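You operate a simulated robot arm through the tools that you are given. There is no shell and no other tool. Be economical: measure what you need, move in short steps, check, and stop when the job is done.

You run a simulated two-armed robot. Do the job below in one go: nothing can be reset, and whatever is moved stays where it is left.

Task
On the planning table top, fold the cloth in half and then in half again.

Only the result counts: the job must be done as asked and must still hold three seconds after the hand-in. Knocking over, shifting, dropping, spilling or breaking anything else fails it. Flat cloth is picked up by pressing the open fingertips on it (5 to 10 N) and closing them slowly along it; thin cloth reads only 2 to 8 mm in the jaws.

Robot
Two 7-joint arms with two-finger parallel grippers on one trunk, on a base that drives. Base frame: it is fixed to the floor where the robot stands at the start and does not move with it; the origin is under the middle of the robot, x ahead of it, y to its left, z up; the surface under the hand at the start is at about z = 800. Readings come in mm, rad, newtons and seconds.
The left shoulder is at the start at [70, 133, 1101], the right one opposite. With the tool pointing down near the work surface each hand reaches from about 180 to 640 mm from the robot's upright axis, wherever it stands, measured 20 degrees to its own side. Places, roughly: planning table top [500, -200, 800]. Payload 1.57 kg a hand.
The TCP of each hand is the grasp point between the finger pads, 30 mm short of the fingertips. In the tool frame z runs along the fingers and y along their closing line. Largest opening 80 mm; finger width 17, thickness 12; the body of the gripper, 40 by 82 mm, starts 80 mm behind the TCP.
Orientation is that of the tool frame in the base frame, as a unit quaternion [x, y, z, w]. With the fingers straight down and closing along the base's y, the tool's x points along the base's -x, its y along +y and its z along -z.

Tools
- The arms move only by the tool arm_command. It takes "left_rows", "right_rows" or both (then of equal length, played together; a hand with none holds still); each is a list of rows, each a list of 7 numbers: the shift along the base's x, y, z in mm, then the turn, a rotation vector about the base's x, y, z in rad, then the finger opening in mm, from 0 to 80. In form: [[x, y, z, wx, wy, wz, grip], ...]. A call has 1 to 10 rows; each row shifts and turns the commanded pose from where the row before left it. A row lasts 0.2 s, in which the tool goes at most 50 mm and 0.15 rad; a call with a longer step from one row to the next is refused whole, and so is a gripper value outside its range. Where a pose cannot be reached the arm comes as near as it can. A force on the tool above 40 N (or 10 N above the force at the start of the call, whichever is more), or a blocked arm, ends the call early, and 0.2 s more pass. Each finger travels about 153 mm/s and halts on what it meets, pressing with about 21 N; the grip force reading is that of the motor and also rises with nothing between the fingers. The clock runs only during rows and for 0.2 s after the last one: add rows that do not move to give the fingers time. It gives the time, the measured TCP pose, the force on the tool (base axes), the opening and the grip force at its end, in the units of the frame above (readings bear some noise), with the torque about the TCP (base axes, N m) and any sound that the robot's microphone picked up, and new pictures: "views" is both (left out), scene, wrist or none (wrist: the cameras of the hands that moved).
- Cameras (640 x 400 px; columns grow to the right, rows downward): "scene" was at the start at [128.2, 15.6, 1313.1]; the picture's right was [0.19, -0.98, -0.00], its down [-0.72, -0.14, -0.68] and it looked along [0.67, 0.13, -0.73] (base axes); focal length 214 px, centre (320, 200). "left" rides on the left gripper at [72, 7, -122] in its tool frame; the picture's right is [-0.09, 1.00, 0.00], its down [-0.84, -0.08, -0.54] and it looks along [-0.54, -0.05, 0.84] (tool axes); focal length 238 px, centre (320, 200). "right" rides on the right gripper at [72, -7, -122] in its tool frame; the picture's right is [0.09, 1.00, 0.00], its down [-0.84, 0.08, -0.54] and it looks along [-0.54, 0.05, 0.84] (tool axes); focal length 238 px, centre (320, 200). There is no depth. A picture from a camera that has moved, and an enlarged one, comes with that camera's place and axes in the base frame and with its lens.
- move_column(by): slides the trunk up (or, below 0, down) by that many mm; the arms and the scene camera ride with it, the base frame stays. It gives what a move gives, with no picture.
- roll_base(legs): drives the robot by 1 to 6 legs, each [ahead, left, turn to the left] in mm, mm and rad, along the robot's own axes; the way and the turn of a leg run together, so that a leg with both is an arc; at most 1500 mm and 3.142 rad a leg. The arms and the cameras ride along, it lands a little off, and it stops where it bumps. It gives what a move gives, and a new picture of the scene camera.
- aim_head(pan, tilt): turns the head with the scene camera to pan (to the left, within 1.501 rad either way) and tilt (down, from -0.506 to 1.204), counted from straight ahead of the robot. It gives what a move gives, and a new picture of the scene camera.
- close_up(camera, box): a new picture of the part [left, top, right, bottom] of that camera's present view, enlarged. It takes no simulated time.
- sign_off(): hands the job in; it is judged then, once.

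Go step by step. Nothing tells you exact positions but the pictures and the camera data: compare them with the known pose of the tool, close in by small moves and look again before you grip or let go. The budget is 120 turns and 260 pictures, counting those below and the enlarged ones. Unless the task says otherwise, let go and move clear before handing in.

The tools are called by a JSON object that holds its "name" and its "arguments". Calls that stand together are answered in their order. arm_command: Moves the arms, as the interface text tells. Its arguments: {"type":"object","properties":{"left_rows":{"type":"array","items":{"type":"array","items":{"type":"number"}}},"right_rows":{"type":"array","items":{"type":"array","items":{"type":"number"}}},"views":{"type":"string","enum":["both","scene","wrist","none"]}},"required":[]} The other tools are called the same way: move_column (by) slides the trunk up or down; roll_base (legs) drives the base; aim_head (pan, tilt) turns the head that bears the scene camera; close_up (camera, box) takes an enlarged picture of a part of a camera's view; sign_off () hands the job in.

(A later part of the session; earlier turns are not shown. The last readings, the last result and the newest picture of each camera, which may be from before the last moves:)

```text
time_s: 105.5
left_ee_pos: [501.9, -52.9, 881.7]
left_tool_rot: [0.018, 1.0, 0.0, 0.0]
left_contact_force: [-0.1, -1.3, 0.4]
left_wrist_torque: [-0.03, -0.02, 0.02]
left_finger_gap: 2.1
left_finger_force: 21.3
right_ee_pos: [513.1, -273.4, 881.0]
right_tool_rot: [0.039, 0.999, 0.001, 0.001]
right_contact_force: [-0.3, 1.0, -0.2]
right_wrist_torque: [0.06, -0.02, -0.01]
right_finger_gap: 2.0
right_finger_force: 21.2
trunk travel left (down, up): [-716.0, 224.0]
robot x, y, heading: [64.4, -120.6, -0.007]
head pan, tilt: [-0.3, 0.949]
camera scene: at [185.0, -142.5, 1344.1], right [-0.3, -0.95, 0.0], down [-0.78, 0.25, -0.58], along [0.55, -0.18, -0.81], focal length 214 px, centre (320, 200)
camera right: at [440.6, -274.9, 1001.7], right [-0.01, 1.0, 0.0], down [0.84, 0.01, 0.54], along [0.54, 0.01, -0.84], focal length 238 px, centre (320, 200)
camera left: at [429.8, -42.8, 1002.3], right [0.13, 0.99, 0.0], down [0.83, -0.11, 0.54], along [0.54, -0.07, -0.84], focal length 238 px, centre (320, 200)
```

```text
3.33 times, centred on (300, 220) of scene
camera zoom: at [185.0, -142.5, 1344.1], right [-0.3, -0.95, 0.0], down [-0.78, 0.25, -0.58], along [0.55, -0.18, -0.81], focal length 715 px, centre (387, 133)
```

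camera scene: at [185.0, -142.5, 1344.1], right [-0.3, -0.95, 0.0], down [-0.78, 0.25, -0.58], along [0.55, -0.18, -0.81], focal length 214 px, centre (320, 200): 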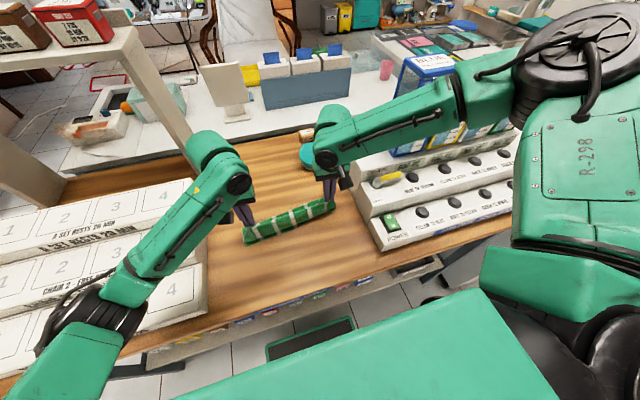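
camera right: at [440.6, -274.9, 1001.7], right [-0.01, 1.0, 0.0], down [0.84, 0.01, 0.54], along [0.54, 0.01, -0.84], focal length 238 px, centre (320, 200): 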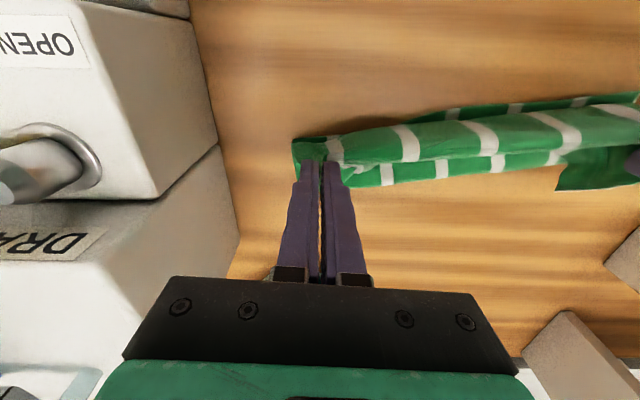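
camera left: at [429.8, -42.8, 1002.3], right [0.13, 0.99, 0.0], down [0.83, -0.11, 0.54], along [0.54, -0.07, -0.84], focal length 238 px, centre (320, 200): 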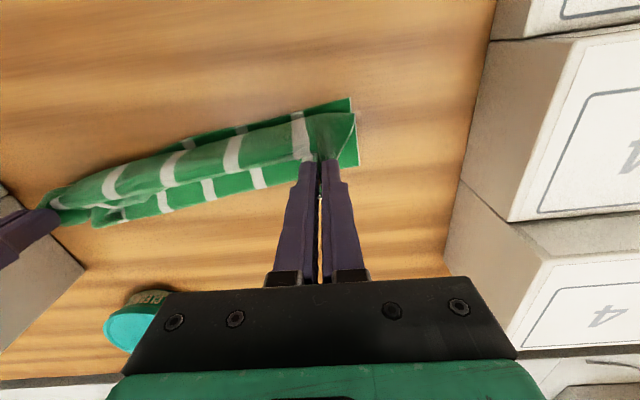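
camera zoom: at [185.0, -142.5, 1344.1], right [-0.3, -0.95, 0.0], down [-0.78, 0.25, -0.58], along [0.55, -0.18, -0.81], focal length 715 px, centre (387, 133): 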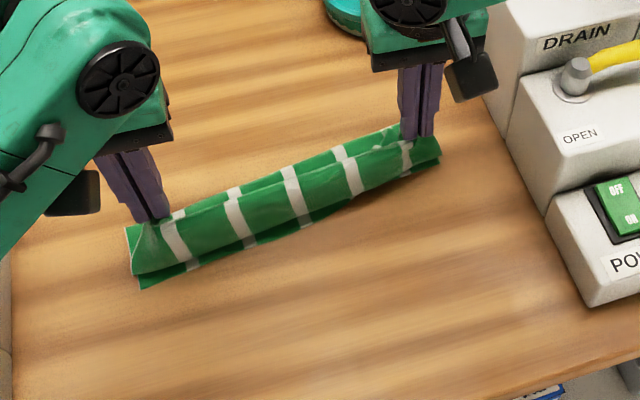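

Only about 60 mm had been laid, so the slack bulged the wrong way. I'll raise again, advance with the base so the crease reaches the middle of the cloth, and then fold back.

{"name": "move_column", "arguments": {"by": 50}}

{"name": "arm_command", "arguments": {"left_rows": [[10, 0, 0, 0, 0, 0, 0], [11, 0, 0, 0, 0, 0, 0], [11, 0, 0, 0, 0, 0, 0], [10, 0, 0, 0, 0, 0, 0]], "right_rows": [[9, 0, 0, 0, 0, 0, 0], [9, 0, 0, 0, 0, 0, 0], [9, 0, 0, 0, 0, 0, 0], [9, 0, 0, 0, 0, 0, 0]], "views": "none"}}

{"name": "roll_base", "arguments": {"legs": [[30, 25, 0]]}}

{"name": "arm_command", "arguments": {"left_rows": [[4, -8, 0, 0, 0, 0, 0], [5, -8, 0, 0, 0, 0, 0], [5, -8, 0, 0, 0, 0, 0], [5, 0, 0, 0, 0, 0, 0], [0, 0, 0, 0, 0, 0, 0]], "right_rows": [[4, -8, 0, 0, 0, 0, 0], [5, -8, 0, 0, 0, 0, 0], [5, -8, 0, 0, 0, 0, 0], [5, 0, 0, 0, 0, 0, 0], [0, 0, 0, 0, 0, 0, 0]], "views": "wrist"}}

{"name": "close_up", "arguments": {"camera": "scene", "box": [220, 150, 380, 270]}}

```text
time_s: 106.4
left_ee_pos: [502.2, -51.3, 930.7]
left_tool_rot: [0.018, 1.0, 0.0, -0.001]
left_contact_force: [0.4, -1.2, -0.2]
left_wrist_torque: [-0.06, -0.01, 0.04]
left_finger_gap: 2.3
left_finger_force: 21.0
right_ee_pos: [513.4, -272.9, 930.7]
right_tool_rot: [0.039, 0.999, 0.001, 0.002]
right_contact_force: [0.2, 1.6, 0.3]
right_wrist_torque: [0.01, 0.02, -0.02]
right_finger_gap: 1.8
right_finger_force: 20.8
trunk travel left (down, up): [-766.0, 174.0]
robot x, y, heading: [68.0, -121.5, -0.006]
head pan, tilt: [-0.3, 0.949]
```

```text
time_s: 107.4
left_ee_pos: [545.5, -50.5, 930.2]
left_tool_rot: [0.019, 1.0, 0.0, 0.0]
left_contact_force: [0.4, -1.0, 0.1]
left_wrist_torque: [-0.05, 0.0, 0.06]
left_finger_gap: 2.2
left_finger_force: 21.4
right_ee_pos: [550.5, -271.9, 930.4]
right_tool_rot: [0.04, 0.999, 0.001, 0.002]
right_contact_force: [0.7, 1.1, -0.2]
right_wrist_torque: [0.07, 0.01, 0.01]
right_finger_gap: 1.5
right_finger_force: 21.3
trunk travel left (down, up): [-766.0, 174.0]
robot x, y, heading: [65.8, -118.8, -0.005]
head pan, tilt: [-0.3, 0.949]
```

```text
time_s: 108.2
left_ee_pos: [569.6, -29.5, 934.5]
left_tool_rot: [0.019, 1.0, 0.001, 0.002]
left_contact_force: [-0.1, -0.7, 0.0]
left_wrist_torque: [-0.03, -0.03, 0.02]
left_finger_gap: 2.3
left_finger_force: 21.1
right_ee_pos: [576.4, -251.1, 932.1]
right_tool_rot: [0.04, 0.999, 0.003, 0.003]
right_contact_force: [-0.9, 0.4, 0.3]
right_wrist_torque: [0.08, -0.01, -0.03]
right_finger_gap: 1.5
right_finger_force: 20.7
trunk travel left (down, up): [-766.0, 174.0]
robot x, y, heading: [92.8, -96.8, -0.006]
head pan, tilt: [-0.3, 0.949]
camera scene: at [209.5, -121.7, 1394.5], right [-0.3, -0.95, 0.0], down [-0.77, 0.25, -0.58], along [0.56, -0.17, -0.81], focal length 214 px, centre (320, 200)
```

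scene: 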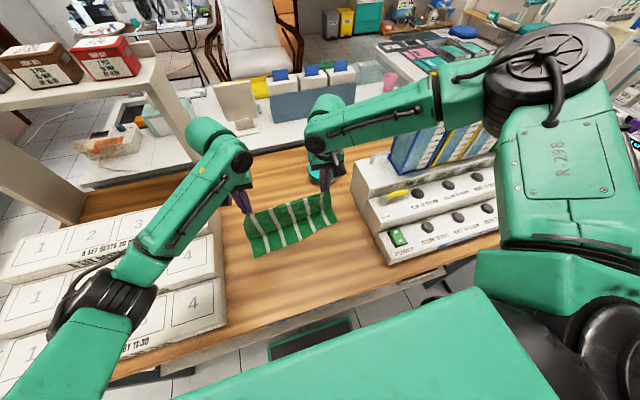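

```text
time_s: 109.5
left_ee_pos: [592.1, -52.4, 929.8]
left_tool_rot: [0.019, 1.0, 0.0, -0.001]
left_contact_force: [-0.7, -0.4, 0.3]
left_wrist_torque: [-0.05, -0.01, 0.04]
left_finger_gap: 2.2
left_finger_force: 21.3
right_ee_pos: [598.2, -273.7, 929.6]
right_tool_rot: [0.04, 0.999, 0.002, 0.001]
right_contact_force: [0.6, 1.1, 0.5]
right_wrist_torque: [0.04, 0.02, 0.01]
right_finger_gap: 1.7
right_finger_force: 21.3
trunk travel left (down, up): [-766.0, 174.0]
robot x, y, heading: [95.6, -93.5, -0.008]
head pan, tilt: [-0.3, 0.949]
camera right: at [525.5, -274.4, 1051.2], right [-0.01, 1.0, 0.0], down [0.84, 0.01, 0.54], along [0.54, 0.01, -0.84], focal length 238 px, centre (320, 200)
camera left: at [518.8, -42.6, 1051.8], right [0.13, 0.99, 0.0], down [0.83, -0.11, 0.54], along [0.54, -0.07, -0.84], focal length 238 px, centre (320, 200)
```

right: 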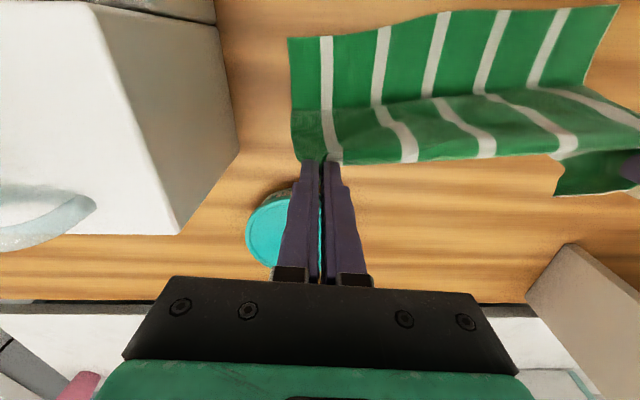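
left: 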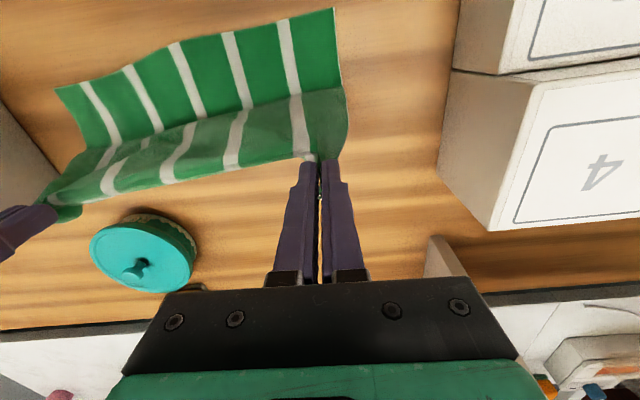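

```text
3.33 times, centred on (300, 210) of scene
camera zoom: at [214.0, -118.0, 1394.1], right [-0.3, -0.95, 0.0], down [-0.78, 0.25, -0.58], along [0.55, -0.18, -0.81], focal length 715 px, centre (387, 167)
```

zoom: 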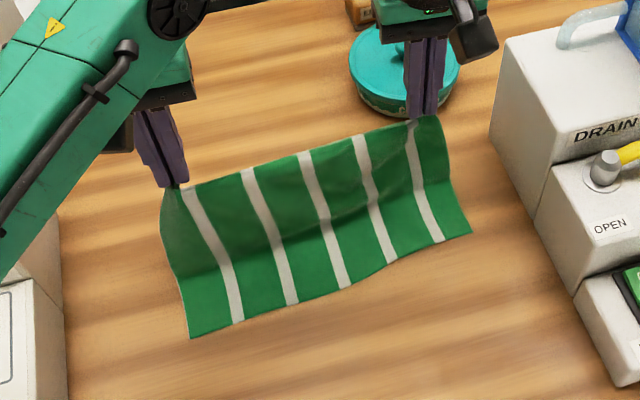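

{"name": "close_up", "arguments": {"camera": "right", "box": [280, 60, 640, 240]}}

{"name": "close_up", "arguments": {"camera": "left", "box": [0, 60, 360, 240]}}

```text
1.78 times, centred on (460, 150) of right
camera zoom: at [525.5, -274.4, 1051.2], right [-0.01, 1.0, 0.0], down [0.84, 0.01, 0.54], along [0.54, 0.01, -0.84], focal length 424 px, centre (71, 289)
```

zoom: 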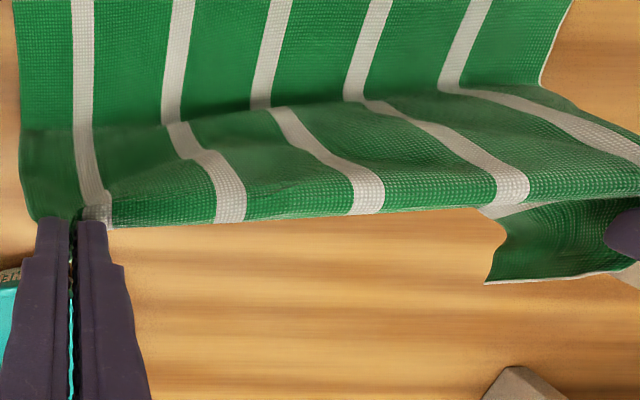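

```text
1.78 times, centred on (180, 150) of left
camera zoom: at [518.8, -42.6, 1051.8], right [0.13, 0.99, 0.0], down [0.83, -0.11, 0.54], along [0.54, -0.07, -0.84], focal length 424 px, centre (569, 289)
```

zoom: 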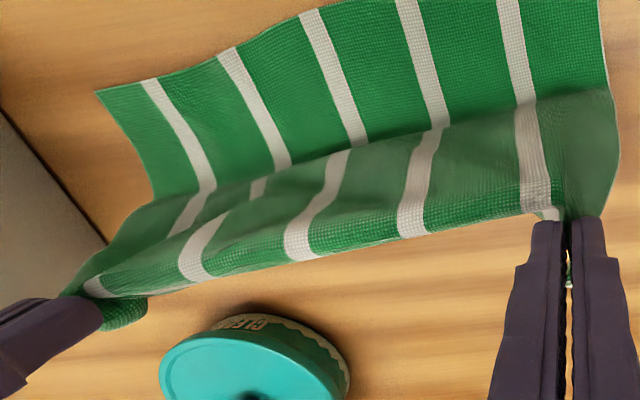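

I see it now: a strip about 55 mm wide along the near hem is folded behind the line between the hands, so the grips are below the true hem. I'll fold this edge over toward me so the strip ends on top, then re-grip at the true corners.

{"name": "arm_command", "arguments": {"left_rows": [[-10, 0, 0, 0, 0, 0, 0], [-12, 0, 0, 0, 0, 0, 0], [-12, 0, 0, 0, 0, 0, 0], [-12, 0, 0, 0, 0, 0, 0], [-12, 0, 0, 0, 0, 0, 0], [-12, 0, 0, 0, 0, 0, 0]], "right_rows": [[-10, 0, 0, 0, 0, 0, 0], [-12, 0, 0, 0, 0, 0, 0], [-12, 0, 0, 0, 0, 0, 0], [-12, 0, 0, 0, 0, 0, 0], [-12, 0, 0, 0, 0, 0, 0], [-12, 0, 0, 0, 0, 0, 0]], "views": "none"}}

{"name": "move_column", "arguments": {"by": -20}}

{"name": "arm_command", "arguments": {"left_rows": [[-10, 0, 0, 0, 0, 0, 0], [-12, 0, 0, 0, 0, 0, 0], [-12, 0, 0, 0, 0, 0, 0], [-10, 0, 0, 0, 0, 0, 0]], "right_rows": [[-10, 0, 0, 0, 0, 0, 0], [-12, 0, 0, 0, 0, 0, 0], [-12, 0, 0, 0, 0, 0, 0], [-8, 0, 0, 0, 0, 0, 0]], "views": "none"}}

{"name": "move_column", "arguments": {"by": -40}}

{"name": "arm_command", "arguments": {"left_rows": [[-8, 0, 0, 0, 0, 0, 0], [-10, 0, 0, 0, 0, 0, 0], [-8, 0, 0, 0, 0, 0, 0], [0, 0, 0, 0, 0, 0, 0]], "right_rows": [[-6, 0, 0, 0, 0, 0, 0], [-8, 0, 0, 0, 0, 0, 0], [-8, 0, 0, 0, 0, 0, 0], [0, 0, 0, 0, 0, 0, 0]], "views": "both"}}

```text
time_s: 110.8
left_ee_pos: [521.8, -50.8, 930.4]
left_tool_rot: [0.019, 1.0, 0.0, 0.0]
left_contact_force: [0.5, -1.4, 0.8]
left_wrist_torque: [-0.02, -0.03, 0.04]
left_finger_gap: 2.2
left_finger_force: 21.1
right_ee_pos: [525.7, -274.2, 932.4]
right_tool_rot: [0.039, 0.999, 0.001, 0.002]
right_contact_force: [-0.7, 0.2, -0.6]
right_wrist_torque: [0.05, 0.02, 0.01]
right_finger_gap: 1.6
right_finger_force: 20.6
trunk travel left (down, up): [-766.0, 174.0]
robot x, y, heading: [95.6, -93.9, -0.013]
head pan, tilt: [-0.3, 0.949]
```

```text
time_s: 111.5
left_ee_pos: [521.4, -50.9, 911.1]
left_tool_rot: [0.019, 1.0, 0.0, 0.0]
left_contact_force: [-0.3, -1.2, -0.3]
left_wrist_torque: [-0.01, 0.0, 0.02]
left_finger_gap: 2.0
left_finger_force: 21.1
right_ee_pos: [527.5, -273.7, 912.2]
right_tool_rot: [0.039, 0.999, 0.001, 0.0]
right_contact_force: [0.6, 0.9, 0.9]
right_wrist_torque: [0.05, -0.02, -0.01]
right_finger_gap: 1.6
right_finger_force: 21.2
trunk travel left (down, up): [-746.0, 194.0]
robot x, y, heading: [98.2, -95.1, -0.009]
head pan, tilt: [-0.3, 0.949]
```

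```text
time_s: 112.5
left_ee_pos: [478.2, -51.0, 909.5]
left_tool_rot: [0.019, 1.0, 0.0, 0.001]
left_contact_force: [0.2, -1.8, -0.8]
left_wrist_torque: [-0.06, -0.03, 0.03]
left_finger_gap: 2.1
left_finger_force: 21.2
right_ee_pos: [484.6, -274.0, 911.7]
right_tool_rot: [0.039, 0.999, 0.001, 0.001]
right_contact_force: [0.3, 1.6, 0.3]
right_wrist_torque: [0.07, -0.01, 0.03]
right_finger_gap: 1.8
right_finger_force: 20.4
trunk travel left (down, up): [-746.0, 194.0]
robot x, y, heading: [93.4, -94.8, -0.011]
head pan, tilt: [-0.3, 0.949]
```

```text
time_s: 113.3
left_ee_pos: [476.6, -51.4, 870.8]
left_tool_rot: [0.018, 1.0, 0.0, 0.0]
left_contact_force: [0.4, -2.4, -0.3]
left_wrist_torque: [-0.04, -0.02, 0.01]
left_finger_gap: 2.2
left_finger_force: 20.9
right_ee_pos: [485.5, -275.2, 870.6]
right_tool_rot: [0.038, 0.999, 0.001, 0.001]
right_contact_force: [0.4, 3.0, 0.4]
right_wrist_torque: [0.06, 0.0, 0.0]
right_finger_gap: 1.9
right_finger_force: 20.9
trunk travel left (down, up): [-706.0, 234.0]
robot x, y, heading: [96.3, -95.2, -0.006]
head pan, tilt: [-0.3, 0.949]
```

```text
time_s: 114.3
left_ee_pos: [451.7, -51.1, 869.1]
left_tool_rot: [0.019, 1.0, 0.0, 0.0]
left_contact_force: [0.7, -2.4, -0.4]
left_wrist_torque: [-0.03, 0.01, 0.06]
left_finger_gap: 2.0
left_finger_force: 21.4
right_ee_pos: [465.6, -274.9, 871.9]
right_tool_rot: [0.039, 0.999, 0.002, 0.0]
right_contact_force: [0.1, 1.2, 1.2]
right_wrist_torque: [0.06, -0.04, -0.01]
right_finger_gap: 1.8
right_finger_force: 20.8
trunk travel left (down, up): [-706.0, 234.0]
robot x, y, heading: [97.3, -97.9, -0.006]
head pan, tilt: [-0.3, 0.949]
camera scene: at [214.5, -118.1, 1334.1], right [-0.3, -0.95, 0.0], down [-0.78, 0.25, -0.58], along [0.55, -0.18, -0.81], focal length 214 px, centre (320, 200)
camera right: at [392.0, -276.3, 993.0], right [-0.01, 1.0, 0.0], down [0.84, 0.01, 0.54], along [0.54, 0.01, -0.84], focal length 238 px, centre (320, 200)
camera left: at [379.6, -41.9, 991.5], right [0.13, 0.99, 0.0], down [0.83, -0.11, 0.54], along [0.54, -0.07, -0.84], focal length 238 px, centre (320, 200)
```

scene: 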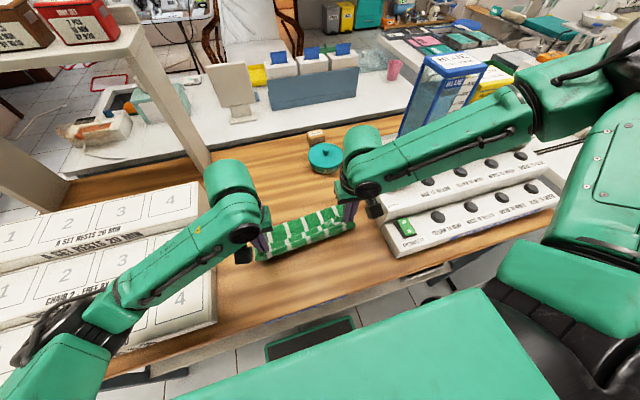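
right: 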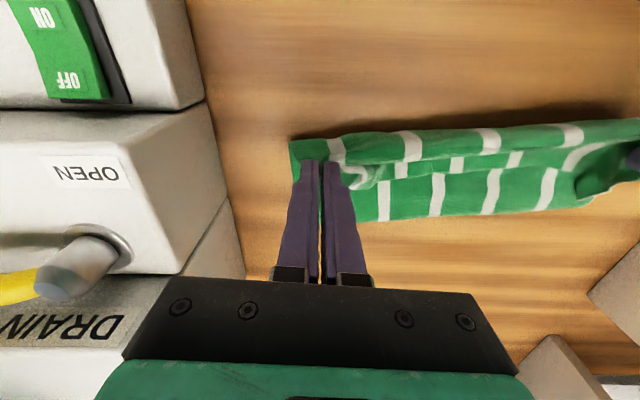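
left: 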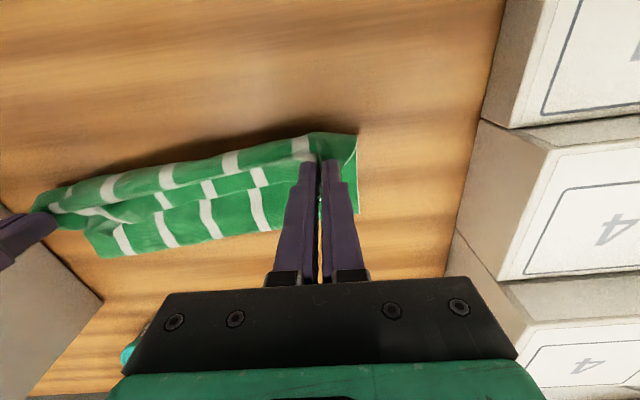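

Now I'll set this edge down and release both hands, then look at the layout from above.

{"name": "move_column", "arguments": {"by": -31}}

{"name": "arm_command", "arguments": {"left_rows": [[-3, 0, -2, 0, 0, 0, 0], [0, 0, 0, 0, 0, 0, 6], [0, 0, 0, 0, 0, 0, 14], [0, 0, 0, 0, 0, 0, 24], [0, 0, 15, 0, 0, 0, 24], [0, 0, 35, 0, 0, 0, 24], [0, 0, 40, 0, 0, 0, 24], [0, 10, 40, 0, 0, 0, 24], [0, 20, 20, 0, 0, 0, 24]], "right_rows": [[-3, 0, -2, 0, 0, 0, 0], [0, 0, 0, 0, 0, 0, 6], [0, 0, 0, 0, 0, 0, 14], [0, 0, 0, 0, 0, 0, 24], [0, 0, 15, 0, 0, 0, 24], [0, 0, 35, 0, 0, 0, 24], [0, 0, 40, 0, 0, 0, 24], [0, -10, 40, 0, 0, 0, 24], [0, -20, 20, 0, 0, 0, 24]], "views": "both"}}

{"name": "close_up", "arguments": {"camera": "scene", "box": [220, 170, 400, 300]}}

```text
time_s: 115.1
left_ee_pos: [451.8, -51.7, 839.3]
left_tool_rot: [0.019, 1.0, 0.0, 0.001]
left_contact_force: [0.7, -2.2, 0.2]
left_wrist_torque: [-0.07, 0.0, -0.02]
left_finger_gap: 2.2
left_finger_force: 21.8
right_ee_pos: [464.2, -273.2, 841.6]
right_tool_rot: [0.039, 0.999, 0.001, 0.002]
right_contact_force: [-0.8, 1.6, 1.2]
right_wrist_torque: [0.05, -0.01, 0.0]
right_finger_gap: 1.6
right_finger_force: 21.1
trunk travel left (down, up): [-675.0, 265.0]
robot x, y, heading: [92.2, -93.0, -0.007]
head pan, tilt: [-0.3, 0.949]
```

```text
time_s: 117.1
left_ee_pos: [447.6, -21.6, 987.1]
left_tool_rot: [0.019, 1.0, 0.001, 0.0]
left_contact_force: [-0.1, -0.5, 0.1]
left_wrist_torque: [0.01, -0.03, -0.04]
left_finger_gap: 24.0
left_finger_force: 0.1
right_ee_pos: [461.1, -303.8, 991.1]
right_tool_rot: [0.038, 0.999, 0.002, 0.001]
right_contact_force: [-0.2, -0.1, 0.4]
right_wrist_torque: [0.01, -0.01, 0.02]
right_finger_gap: 23.9
right_finger_force: 0.1
trunk travel left (down, up): [-675.0, 265.0]
robot x, y, heading: [98.0, -95.7, -0.002]
head pan, tilt: [-0.3, 0.949]
camera scene: at [213.2, -117.9, 1303.2], right [-0.3, -0.95, 0.0], down [-0.77, 0.25, -0.58], along [0.56, -0.18, -0.81], focal length 214 px, centre (320, 200)
camera right: at [388.4, -305.8, 1111.1], right [-0.01, 1.0, 0.0], down [0.84, 0.01, 0.54], along [0.54, 0.01, -0.84], focal length 238 px, centre (320, 200)
camera left: at [374.0, -12.8, 1108.5], right [0.13, 0.99, 0.0], down [0.83, -0.11, 0.54], along [0.54, -0.07, -0.84], focal length 238 px, centre (320, 200)
```

scene: 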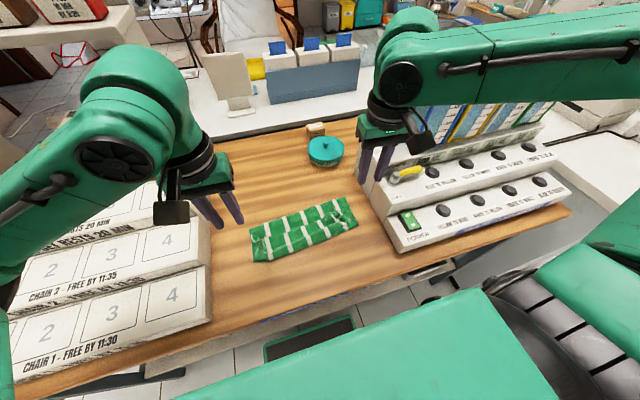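
right: 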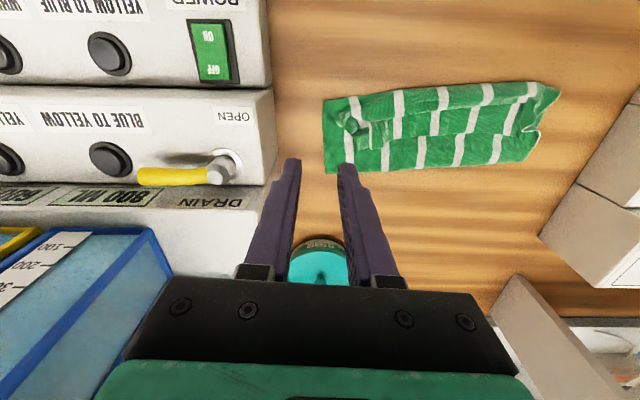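
left: 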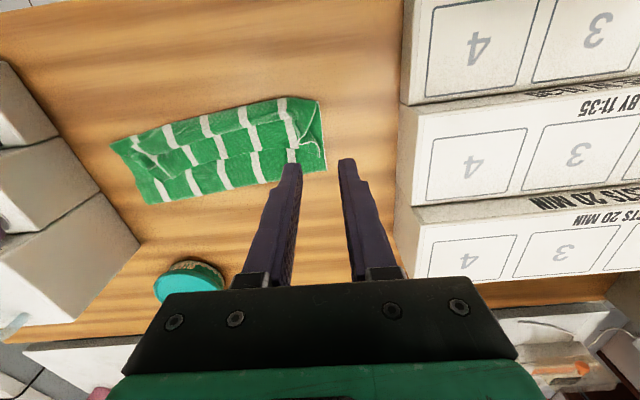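

```text
3.08 times, centred on (310, 235) of scene
camera zoom: at [213.2, -117.9, 1303.2], right [-0.3, -0.95, 0.0], down [-0.77, 0.25, -0.58], along [0.56, -0.18, -0.81], focal length 660 px, centre (351, 92)
```

zoom: 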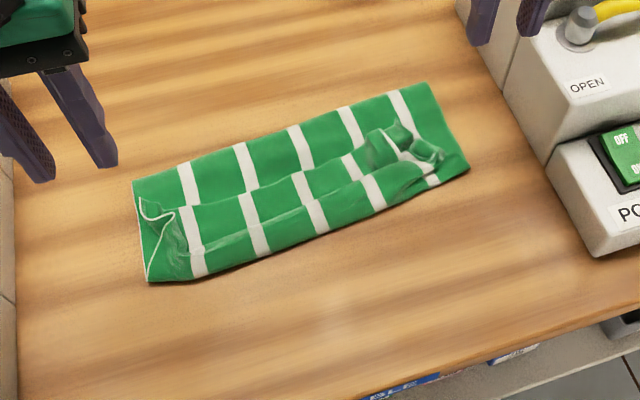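

The cloth is now a neat flat pack, with the true near hem on top running across the middle. I'll zoom in on its two ends.

{"name": "close_up", "arguments": {"camera": "left", "box": [100, 80, 340, 220]}}

{"name": "close_up", "arguments": {"camera": "right", "box": [310, 60, 570, 200]}}

```text
2.67 times, centred on (220, 150) of left
camera zoom: at [374.0, -12.8, 1108.5], right [0.13, 0.99, 0.0], down [0.83, -0.11, 0.54], along [0.54, -0.07, -0.84], focal length 636 px, centre (587, 333)
```

zoom: 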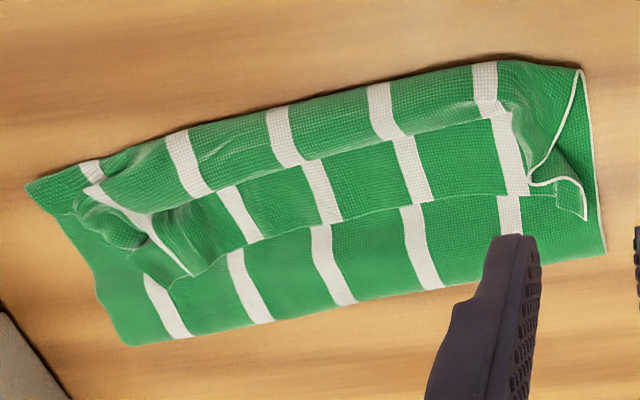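

```text
2.46 times, centred on (440, 130) of right
camera zoom: at [388.4, -305.8, 1111.1], right [-0.01, 1.0, 0.0], down [0.84, 0.01, 0.54], along [0.54, 0.01, -0.84], focal length 587 px, centre (25, 372)
```

zoom: 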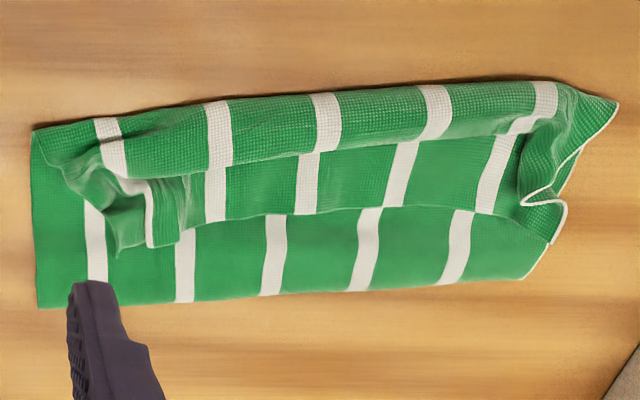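

The near-left corner is at about (500,-29) and the near-right corner at about (507,-258), both on top. I'll move both hands over the hem just inside these corners.

{"name": "arm_command", "arguments": {"left_rows": [[10, -8, -20, 0, 0, 0.02, 20], [12, -8, -25, 0, 0, 0.03, 20], [10, -8, -25, 0, 0, 0, 20], [10, -7, -25, 0, 0, 0, 20], [0, 0, -25, 0, 0, 0, 20], [0, 0, 0, 0, 0, 0, 20]], "right_rows": [[8, 15, -20, 0, 0, 0.04, 20], [9, 18, -25, 0, 0, 0.04, 20], [9, 18, -25, 0, 0, 0.02, 20], [8, 19, -25, 0, 0, 0, 20], [0, 0, -25, 0, 0, 0, 20], [0, 0, 0, 0, 0, 0, 20]], "views": "wrist"}}

```text
time_s: 118.5
left_ee_pos: [491.9, -53.4, 867.3]
left_tool_rot: [-0.005, 1.0, 0.0, 0.002]
left_contact_force: [0.3, 0.0, -0.7]
left_wrist_torque: [-0.02, -0.01, 0.0]
left_finger_gap: 20.1
left_finger_force: 0.1
right_ee_pos: [496.3, -235.6, 870.9]
right_tool_rot: [-0.011, 1.0, 0.001, 0.002]
right_contact_force: [0.1, 0.3, -0.5]
right_wrist_torque: [-0.02, 0.0, 0.01]
right_finger_gap: 20.1
right_finger_force: 0.1
trunk travel left (down, up): [-675.0, 265.0]
robot x, y, heading: [96.0, -94.9, -0.008]
head pan, tilt: [-0.3, 0.949]
camera right: at [424.4, -244.1, 990.9], right [-0.11, 0.99, 0.0], down [0.83, 0.09, 0.54], along [0.54, 0.06, -0.84], focal length 238 px, centre (320, 200)
camera left: at [418.0, -47.5, 988.5], right [0.08, 1.0, 0.0], down [0.84, -0.07, 0.54], along [0.54, -0.04, -0.84], focal length 238 px, centre (320, 200)
```

right: 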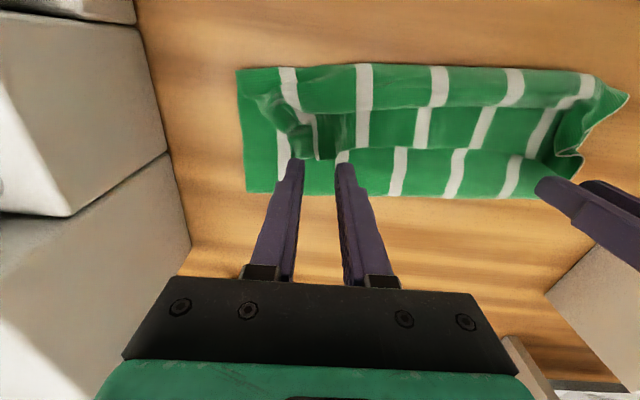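
left: 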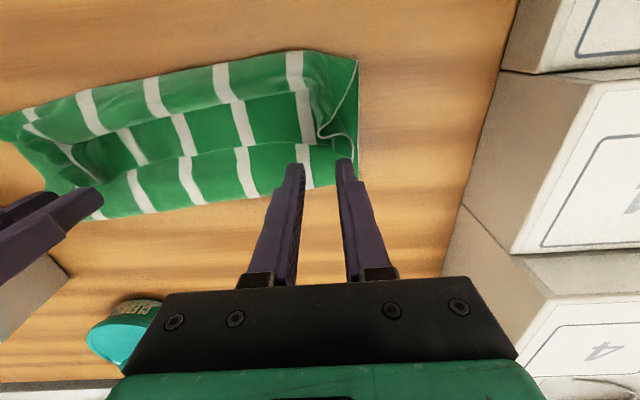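

I'll shift the tips just inside the hem and lower to contact.

{"name": "arm_command", "arguments": {"left_rows": [[-8, 1, -5, 0, 0, 0, 20], [-8, 2, -8, 0, 0, 0, 20], [0, 0, -10, 0, 0, 0, 20], [0, 0, -5, 0, 0, 0, 20], [0, 0, 0, 0, 0, 0, 20]], "right_rows": [[-6, 4, -5, 0, 0, 0, 20], [-5, 4, -8, 0, 0, 0, 20], [0, 0, -10, 0, 0, 0, 20], [0, 0, -8, 0, 0, 0, 20], [0, 0, 0, 0, 0, 0, 20]], "views": "wrist"}}

```text
time_s: 119.7
left_ee_pos: [475.4, -50.7, 839.3]
left_tool_rot: [-0.007, 1.0, 0.001, 0.0]
left_contact_force: [0.5, 0.4, 1.0]
left_wrist_torque: [-0.01, 0.0, -0.01]
left_finger_gap: 19.9
left_finger_force: 0.1
right_ee_pos: [486.0, -226.8, 839.3]
right_tool_rot: [-0.011, 1.0, 0.001, 0.001]
right_contact_force: [0.1, 0.0, -0.7]
right_wrist_torque: [-0.01, -0.01, 0.04]
right_finger_gap: 19.8
right_finger_force: 0.1
trunk travel left (down, up): [-675.0, 265.0]
robot x, y, heading: [95.6, -100.0, -0.006]
head pan, tilt: [-0.3, 0.949]
camera right: at [412.8, -235.7, 960.3], right [-0.11, 0.99, 0.0], down [0.83, 0.09, 0.54], along [0.54, 0.06, -0.84], focal length 238 px, centre (320, 200)
camera left: at [402.4, -44.8, 960.6], right [0.08, 1.0, 0.0], down [0.84, -0.07, 0.54], along [0.54, -0.04, -0.84], focal length 238 px, centre (320, 200)
```

right: 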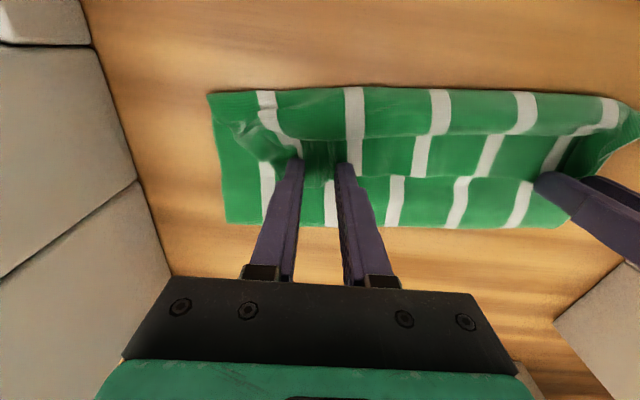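
left: 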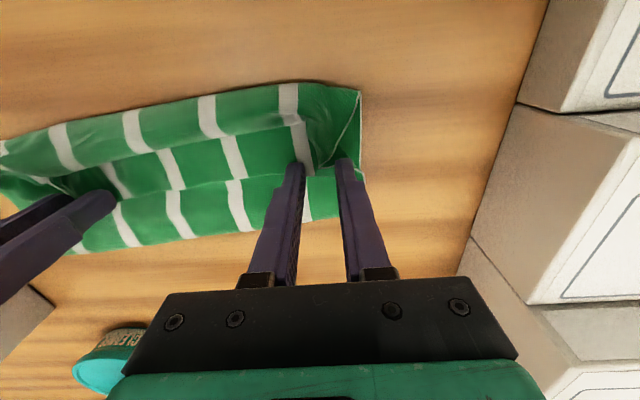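

{"name": "arm_command", "arguments": {"left_rows": [[0, 0, -3, 0, 0, 0, 20], [0, 0, -2, 0, 0, 0, 20], [0, 0, 0, 0, 0, 0, 20]], "right_rows": [[5, 0, -3, 0, 0, 0, 20], [0, 0, -2, 0, 0, 0, 20], [0, 0, 0, 0, 0, 0, 20]], "views": "none"}}

```text
time_s: 120.5
left_ee_pos: [475.1, -48.0, 834.7]
left_tool_rot: [-0.007, 1.0, 0.0, 0.0]
left_contact_force: [0.3, 0.3, 1.3]
left_wrist_torque: [0.02, 0.0, -0.02]
left_finger_gap: 20.0
left_finger_force: 0.0
right_ee_pos: [490.7, -226.5, 833.9]
right_tool_rot: [-0.011, 1.0, 0.001, 0.002]
right_contact_force: [1.0, -0.6, 1.5]
right_wrist_torque: [-0.01, 0.01, -0.01]
right_finger_gap: 20.0
right_finger_force: 0.2
trunk travel left (down, up): [-675.0, 265.0]
robot x, y, heading: [90.0, -96.3, -0.006]
head pan, tilt: [-0.3, 0.949]
```

{"name": "arm_command", "arguments": {"left_rows": [[0, 0, -1, 0, 0, 0, 20], [0, 0, -0.6, 0, 0, 0, 20], [0, 0, 0, 0, 0, 0, 20]], "right_rows": [[0, 0, -1, 0, 0, 0, 20], [0, 0, -0.6, 0, 0, 0, 20], [0, 0, 0, 0, 0, 0, 20]], "views": "none"}}

```text
time_s: 121.3
left_ee_pos: [473.3, -48.7, 834.5]
left_tool_rot: [-0.007, 1.0, -0.001, 0.002]
left_contact_force: [0.1, -0.6, 1.6]
left_wrist_torque: [0.01, -0.02, -0.02]
left_finger_gap: 19.4
left_finger_force: 0.0
right_ee_pos: [490.0, -224.8, 832.2]
right_tool_rot: [-0.012, 1.0, 0.001, 0.004]
right_contact_force: [1.1, 3.5, 15.3]
right_wrist_torque: [-0.1, -0.15, 0.07]
right_finger_gap: 18.1
right_finger_force: 0.2
trunk travel left (down, up): [-675.0, 265.0]
robot x, y, heading: [98.8, -97.1, -0.01]
head pan, tilt: [-0.3, 0.949]
```

{"name": "arm_command", "arguments": {"left_rows": [[0, 0, -0.8, 0, 0, 0, 20], [0, 0, 0, 0, 0, 0, 20]], "right_rows": [[0, 0, 0.3, 0, 0, 0, 20], [0, 0, 0, 0, 0, 0, 20]], "views": "none"}}

```text
time_s: 121.9
left_ee_pos: [474.1, -48.9, 831.5]
left_tool_rot: [-0.006, 1.0, -0.001, 0.001]
left_contact_force: [0.4, -1.1, 8.8]
left_wrist_torque: [0.09, -0.03, 0.01]
left_finger_gap: 19.3
left_finger_force: 0.0
right_ee_pos: [488.6, -224.5, 831.9]
right_tool_rot: [-0.011, 1.0, 0.001, 0.002]
right_contact_force: [2.4, 2.7, 15.0]
right_wrist_torque: [-0.09, -0.18, 0.02]
right_finger_gap: 17.9
right_finger_force: 0.0
trunk travel left (down, up): [-675.0, 265.0]
robot x, y, heading: [96.1, -96.1, -0.008]
head pan, tilt: [-0.3, 0.949]
```

Contact is right on the left and slightly firm on the right. I'll ease the right and close both slowly, then lift a little.

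{"name": "arm_command", "arguments": {"left_rows": [[0, 0, 0, 0, 0, 0, 17], [0, 0, 0, 0, 0, 0, 14], [0, 0, 0, 0, 0, 0, 11], [0, 0, 0, 0, 0, 0, 8], [0, 0, 0, 0, 0, 0, 5], [0, 0, 0, 0, 0, 0, 2], [0, 0, 0, 0, 0, 0, 0], [0, 0, 0, 0, 0, 0, 0], [0, 0, 12, 0, 0, 0, 0], [0, 0, 15, 0, 0, 0, 0]], "right_rows": [[0, 0, 0.3, 0, 0, 0, 16], [0, 0, 0, 0, 0, 0, 13], [0, 0, 0, 0, 0, 0, 10], [0, 0, 0, 0, 0, 0, 7], [0, 0, 0, 0, 0, 0, 5], [0, 0, 0, 0, 0, 0, 2], [0, 0, 0, 0, 0, 0, 0], [0, 0, 0, 0, 0, 0, 0], [0, 0, 12, 0, 0, 0, 0], [0, 0, 15, 0, 0, 0, 0]], "views": "wrist"}}

```text
time_s: 124.1
left_ee_pos: [474.0, -50.1, 857.7]
left_tool_rot: [-0.006, 1.0, 0.0, 0.0]
left_contact_force: [0.2, -3.7, 0.3]
left_wrist_torque: [-0.1, -0.05, 0.02]
left_finger_gap: 2.6
left_finger_force: 21.2
right_ee_pos: [488.2, -227.8, 859.7]
right_tool_rot: [-0.01, 1.0, 0.001, 0.001]
right_contact_force: [-0.7, 4.4, 0.6]
right_wrist_torque: [0.11, 0.0, -0.01]
right_finger_gap: 2.1
right_finger_force: 21.2
trunk travel left (down, up): [-675.0, 265.0]
robot x, y, heading: [96.6, -98.8, -0.006]
head pan, tilt: [-0.3, 0.949]
camera right: at [415.4, -236.2, 980.1], right [-0.11, 0.99, 0.0], down [0.83, 0.09, 0.54], along [0.54, 0.06, -0.84], focal length 238 px, centre (320, 200)
camera left: at [401.4, -44.4, 979.6], right [0.08, 1.0, 0.0], down [0.84, -0.07, 0.54], along [0.54, -0.04, -0.84], focal length 238 px, centre (320, 200)
```

right: 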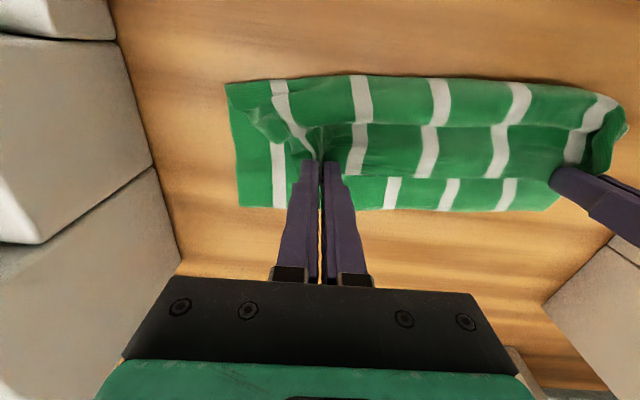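
left: 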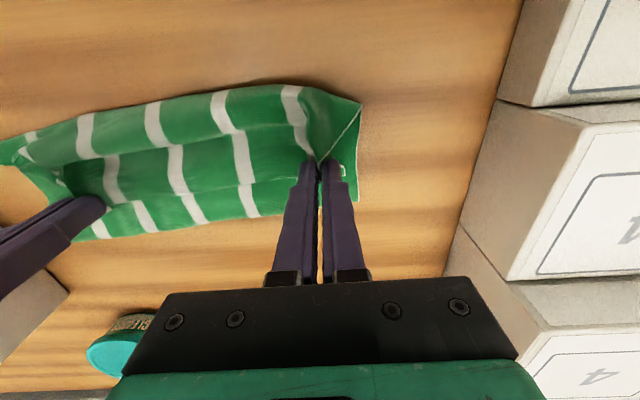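

Both hands hold the true hem now. I'll raise it with the trunk, shift the base left for right-arm reach, and move the hands above the back crease.

{"name": "move_column", "arguments": {"by": 60}}

{"name": "roll_base", "arguments": {"legs": [[0, 45, 0]]}}

{"name": "arm_command", "arguments": {"left_rows": [[5, -10, 0, 0, 0, 0, 0], [8, -11, 0, 0, 0, 0, 0], [10, -11, 0, 0, 0, 0, 0], [10, -10, 0, 0, 0, 0, 0], [10, 0, 0, 0, 0, 0, 0], [10, 0, 0, 0, 0, 0, 0]], "right_rows": [[5, -10, 0, 0, 0, 0, 0], [8, -11, 0, 0, 0, 0, 0], [10, -11, 0, 0, 0, 0, 0], [10, -10, 0, 0, 0, 0, 0], [10, 0, 0, 0, 0, 0, 0], [10, 0, 0, 0, 0, 0, 0]], "views": "none"}}

{"name": "move_column", "arguments": {"by": 50}}

{"name": "arm_command", "arguments": {"left_rows": [[5, 0, 0, 0, 0, 0, 0], [5, 0, 0, 0, 0, 0, 0], [0, 0, 0, 0, 0, 0, 0]], "right_rows": [[5, 0, 0, 0, 0, 0, 0], [5, 0, 0, 0, 0, 0, 0], [0, 0, 0, 0, 0, 0, 0]], "views": "both"}}

{"name": "close_up", "arguments": {"camera": "scene", "box": [220, 150, 400, 280]}}

```text
time_s: 125.1
left_ee_pos: [475.6, -49.7, 918.1]
left_tool_rot: [-0.005, 1.0, 0.0, 0.0]
left_contact_force: [0.3, -2.1, 0.0]
left_wrist_torque: [-0.08, -0.01, 0.0]
left_finger_gap: 2.9
left_finger_force: 20.9
right_ee_pos: [488.5, -228.0, 918.7]
right_tool_rot: [-0.01, 1.0, 0.0, 0.001]
right_contact_force: [-0.8, 3.6, 0.2]
right_wrist_torque: [0.08, 0.04, -0.02]
right_finger_gap: 2.3
right_finger_force: 20.7
trunk travel left (down, up): [-735.0, 205.0]
robot x, y, heading: [93.7, -96.2, -0.01]
head pan, tilt: [-0.3, 0.949]
```

```text
time_s: 126.0
left_ee_pos: [475.2, -7.7, 918.3]
left_tool_rot: [-0.006, 1.0, 0.002, 0.0]
left_contact_force: [0.0, -3.7, 0.0]
left_wrist_torque: [-0.06, -0.01, 0.01]
left_finger_gap: 2.8
left_finger_force: 20.8
right_ee_pos: [488.9, -184.6, 917.7]
right_tool_rot: [-0.01, 1.0, 0.002, 0.002]
right_contact_force: [-0.9, 2.5, 0.0]
right_wrist_torque: [0.1, 0.0, -0.01]
right_finger_gap: 1.7
right_finger_force: 21.1
trunk travel left (down, up): [-735.0, 205.0]
robot x, y, heading: [91.7, -52.8, -0.007]
head pan, tilt: [-0.3, 0.949]
camera scene: at [214.5, -78.0, 1363.0], right [-0.3, -0.95, 0.0], down [-0.77, 0.25, -0.58], along [0.55, -0.17, -0.81], focal length 214 px, centre (320, 200)
```

scene: 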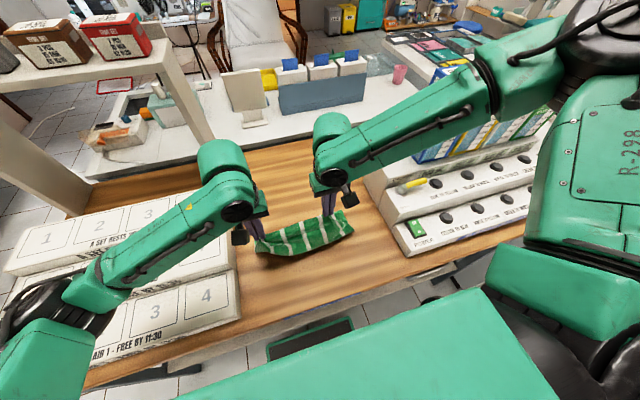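

```text
time_s: 127.4
left_ee_pos: [528.1, -46.8, 918.0]
left_tool_rot: [-0.006, 1.0, 0.0, 0.0]
left_contact_force: [0.2, -3.7, -0.1]
left_wrist_torque: [-0.12, -0.02, -0.02]
left_finger_gap: 2.8
left_finger_force: 21.2
right_ee_pos: [543.1, -224.3, 918.9]
right_tool_rot: [-0.01, 1.0, 0.002, 0.001]
right_contact_force: [-0.6, 3.1, -0.9]
right_wrist_torque: [0.15, 0.03, -0.04]
right_finger_gap: 1.8
right_finger_force: 21.4
trunk travel left (down, up): [-735.0, 205.0]
robot x, y, heading: [98.8, -50.2, -0.006]
head pan, tilt: [-0.3, 0.949]
```

```text
time_s: 128.3
left_ee_pos: [528.2, -47.5, 968.0]
left_tool_rot: [-0.006, 1.0, -0.001, 0.0]
left_contact_force: [0.8, -3.0, -0.6]
left_wrist_torque: [-0.12, -0.05, 0.03]
left_finger_gap: 2.9
left_finger_force: 21.2
right_ee_pos: [542.4, -224.8, 968.8]
right_tool_rot: [-0.01, 1.0, 0.002, 0.001]
right_contact_force: [-0.5, 3.9, 0.2]
right_wrist_torque: [0.09, 0.01, -0.04]
right_finger_gap: 1.8
right_finger_force: 21.3
trunk travel left (down, up): [-785.0, 155.0]
robot x, y, heading: [99.7, -53.3, -0.007]
head pan, tilt: [-0.3, 0.949]
```

```text
time_s: 129.1
left_ee_pos: [538.0, -47.4, 968.7]
left_tool_rot: [-0.005, 1.0, -0.001, 0.0]
left_contact_force: [-0.2, -3.6, 1.2]
left_wrist_torque: [-0.11, -0.02, 0.02]
left_finger_gap: 2.6
left_finger_force: 20.8
right_ee_pos: [551.5, -224.9, 967.6]
right_tool_rot: [-0.01, 1.0, 0.001, 0.001]
right_contact_force: [0.3, 3.8, 0.3]
right_wrist_torque: [0.09, -0.02, -0.02]
right_finger_gap: 1.9
right_finger_force: 20.9
trunk travel left (down, up): [-785.0, 155.0]
robot x, y, heading: [93.3, -47.0, -0.008]
head pan, tilt: [-0.3, 0.949]
camera scene: at [214.3, -73.5, 1413.1], right [-0.3, -0.95, 0.0], down [-0.77, 0.25, -0.58], along [0.55, -0.18, -0.81], focal length 214 px, centre (320, 200)
camera right: at [479.3, -234.1, 1089.7], right [-0.11, 0.99, 0.0], down [0.83, 0.09, 0.54], along [0.54, 0.06, -0.84], focal length 238 px, centre (320, 200)
camera left: at [464.5, -42.1, 1089.7], right [0.08, 1.0, 0.0], down [0.84, -0.07, 0.54], along [0.54, -0.05, -0.84], focal length 238 px, centre (320, 200)
```

scene: 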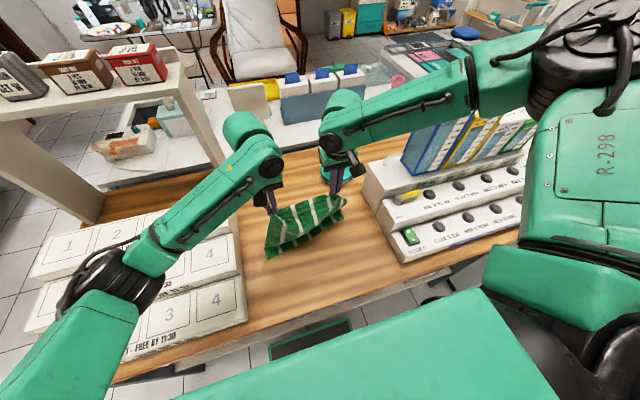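
right: 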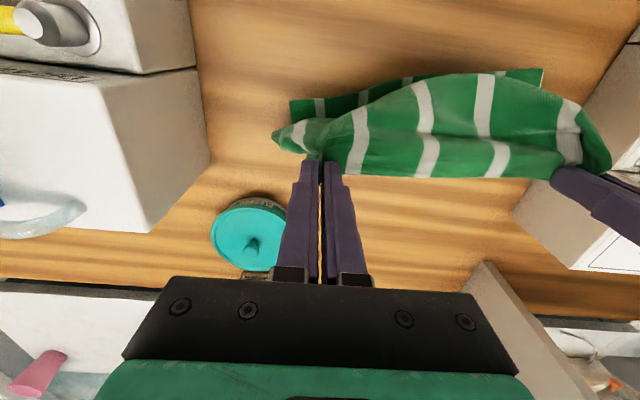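
left: 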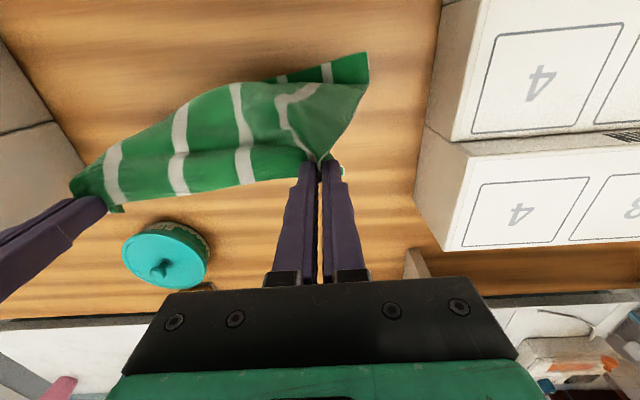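

```text
3.08 times, centred on (310, 215) of scene
camera zoom: at [214.3, -73.5, 1413.1], right [-0.3, -0.95, 0.0], down [-0.77, 0.25, -0.58], along [0.55, -0.18, -0.81], focal length 660 px, centre (351, 154)
```

zoom: 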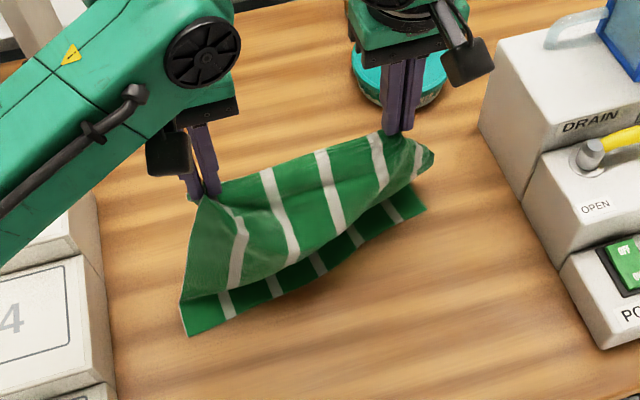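

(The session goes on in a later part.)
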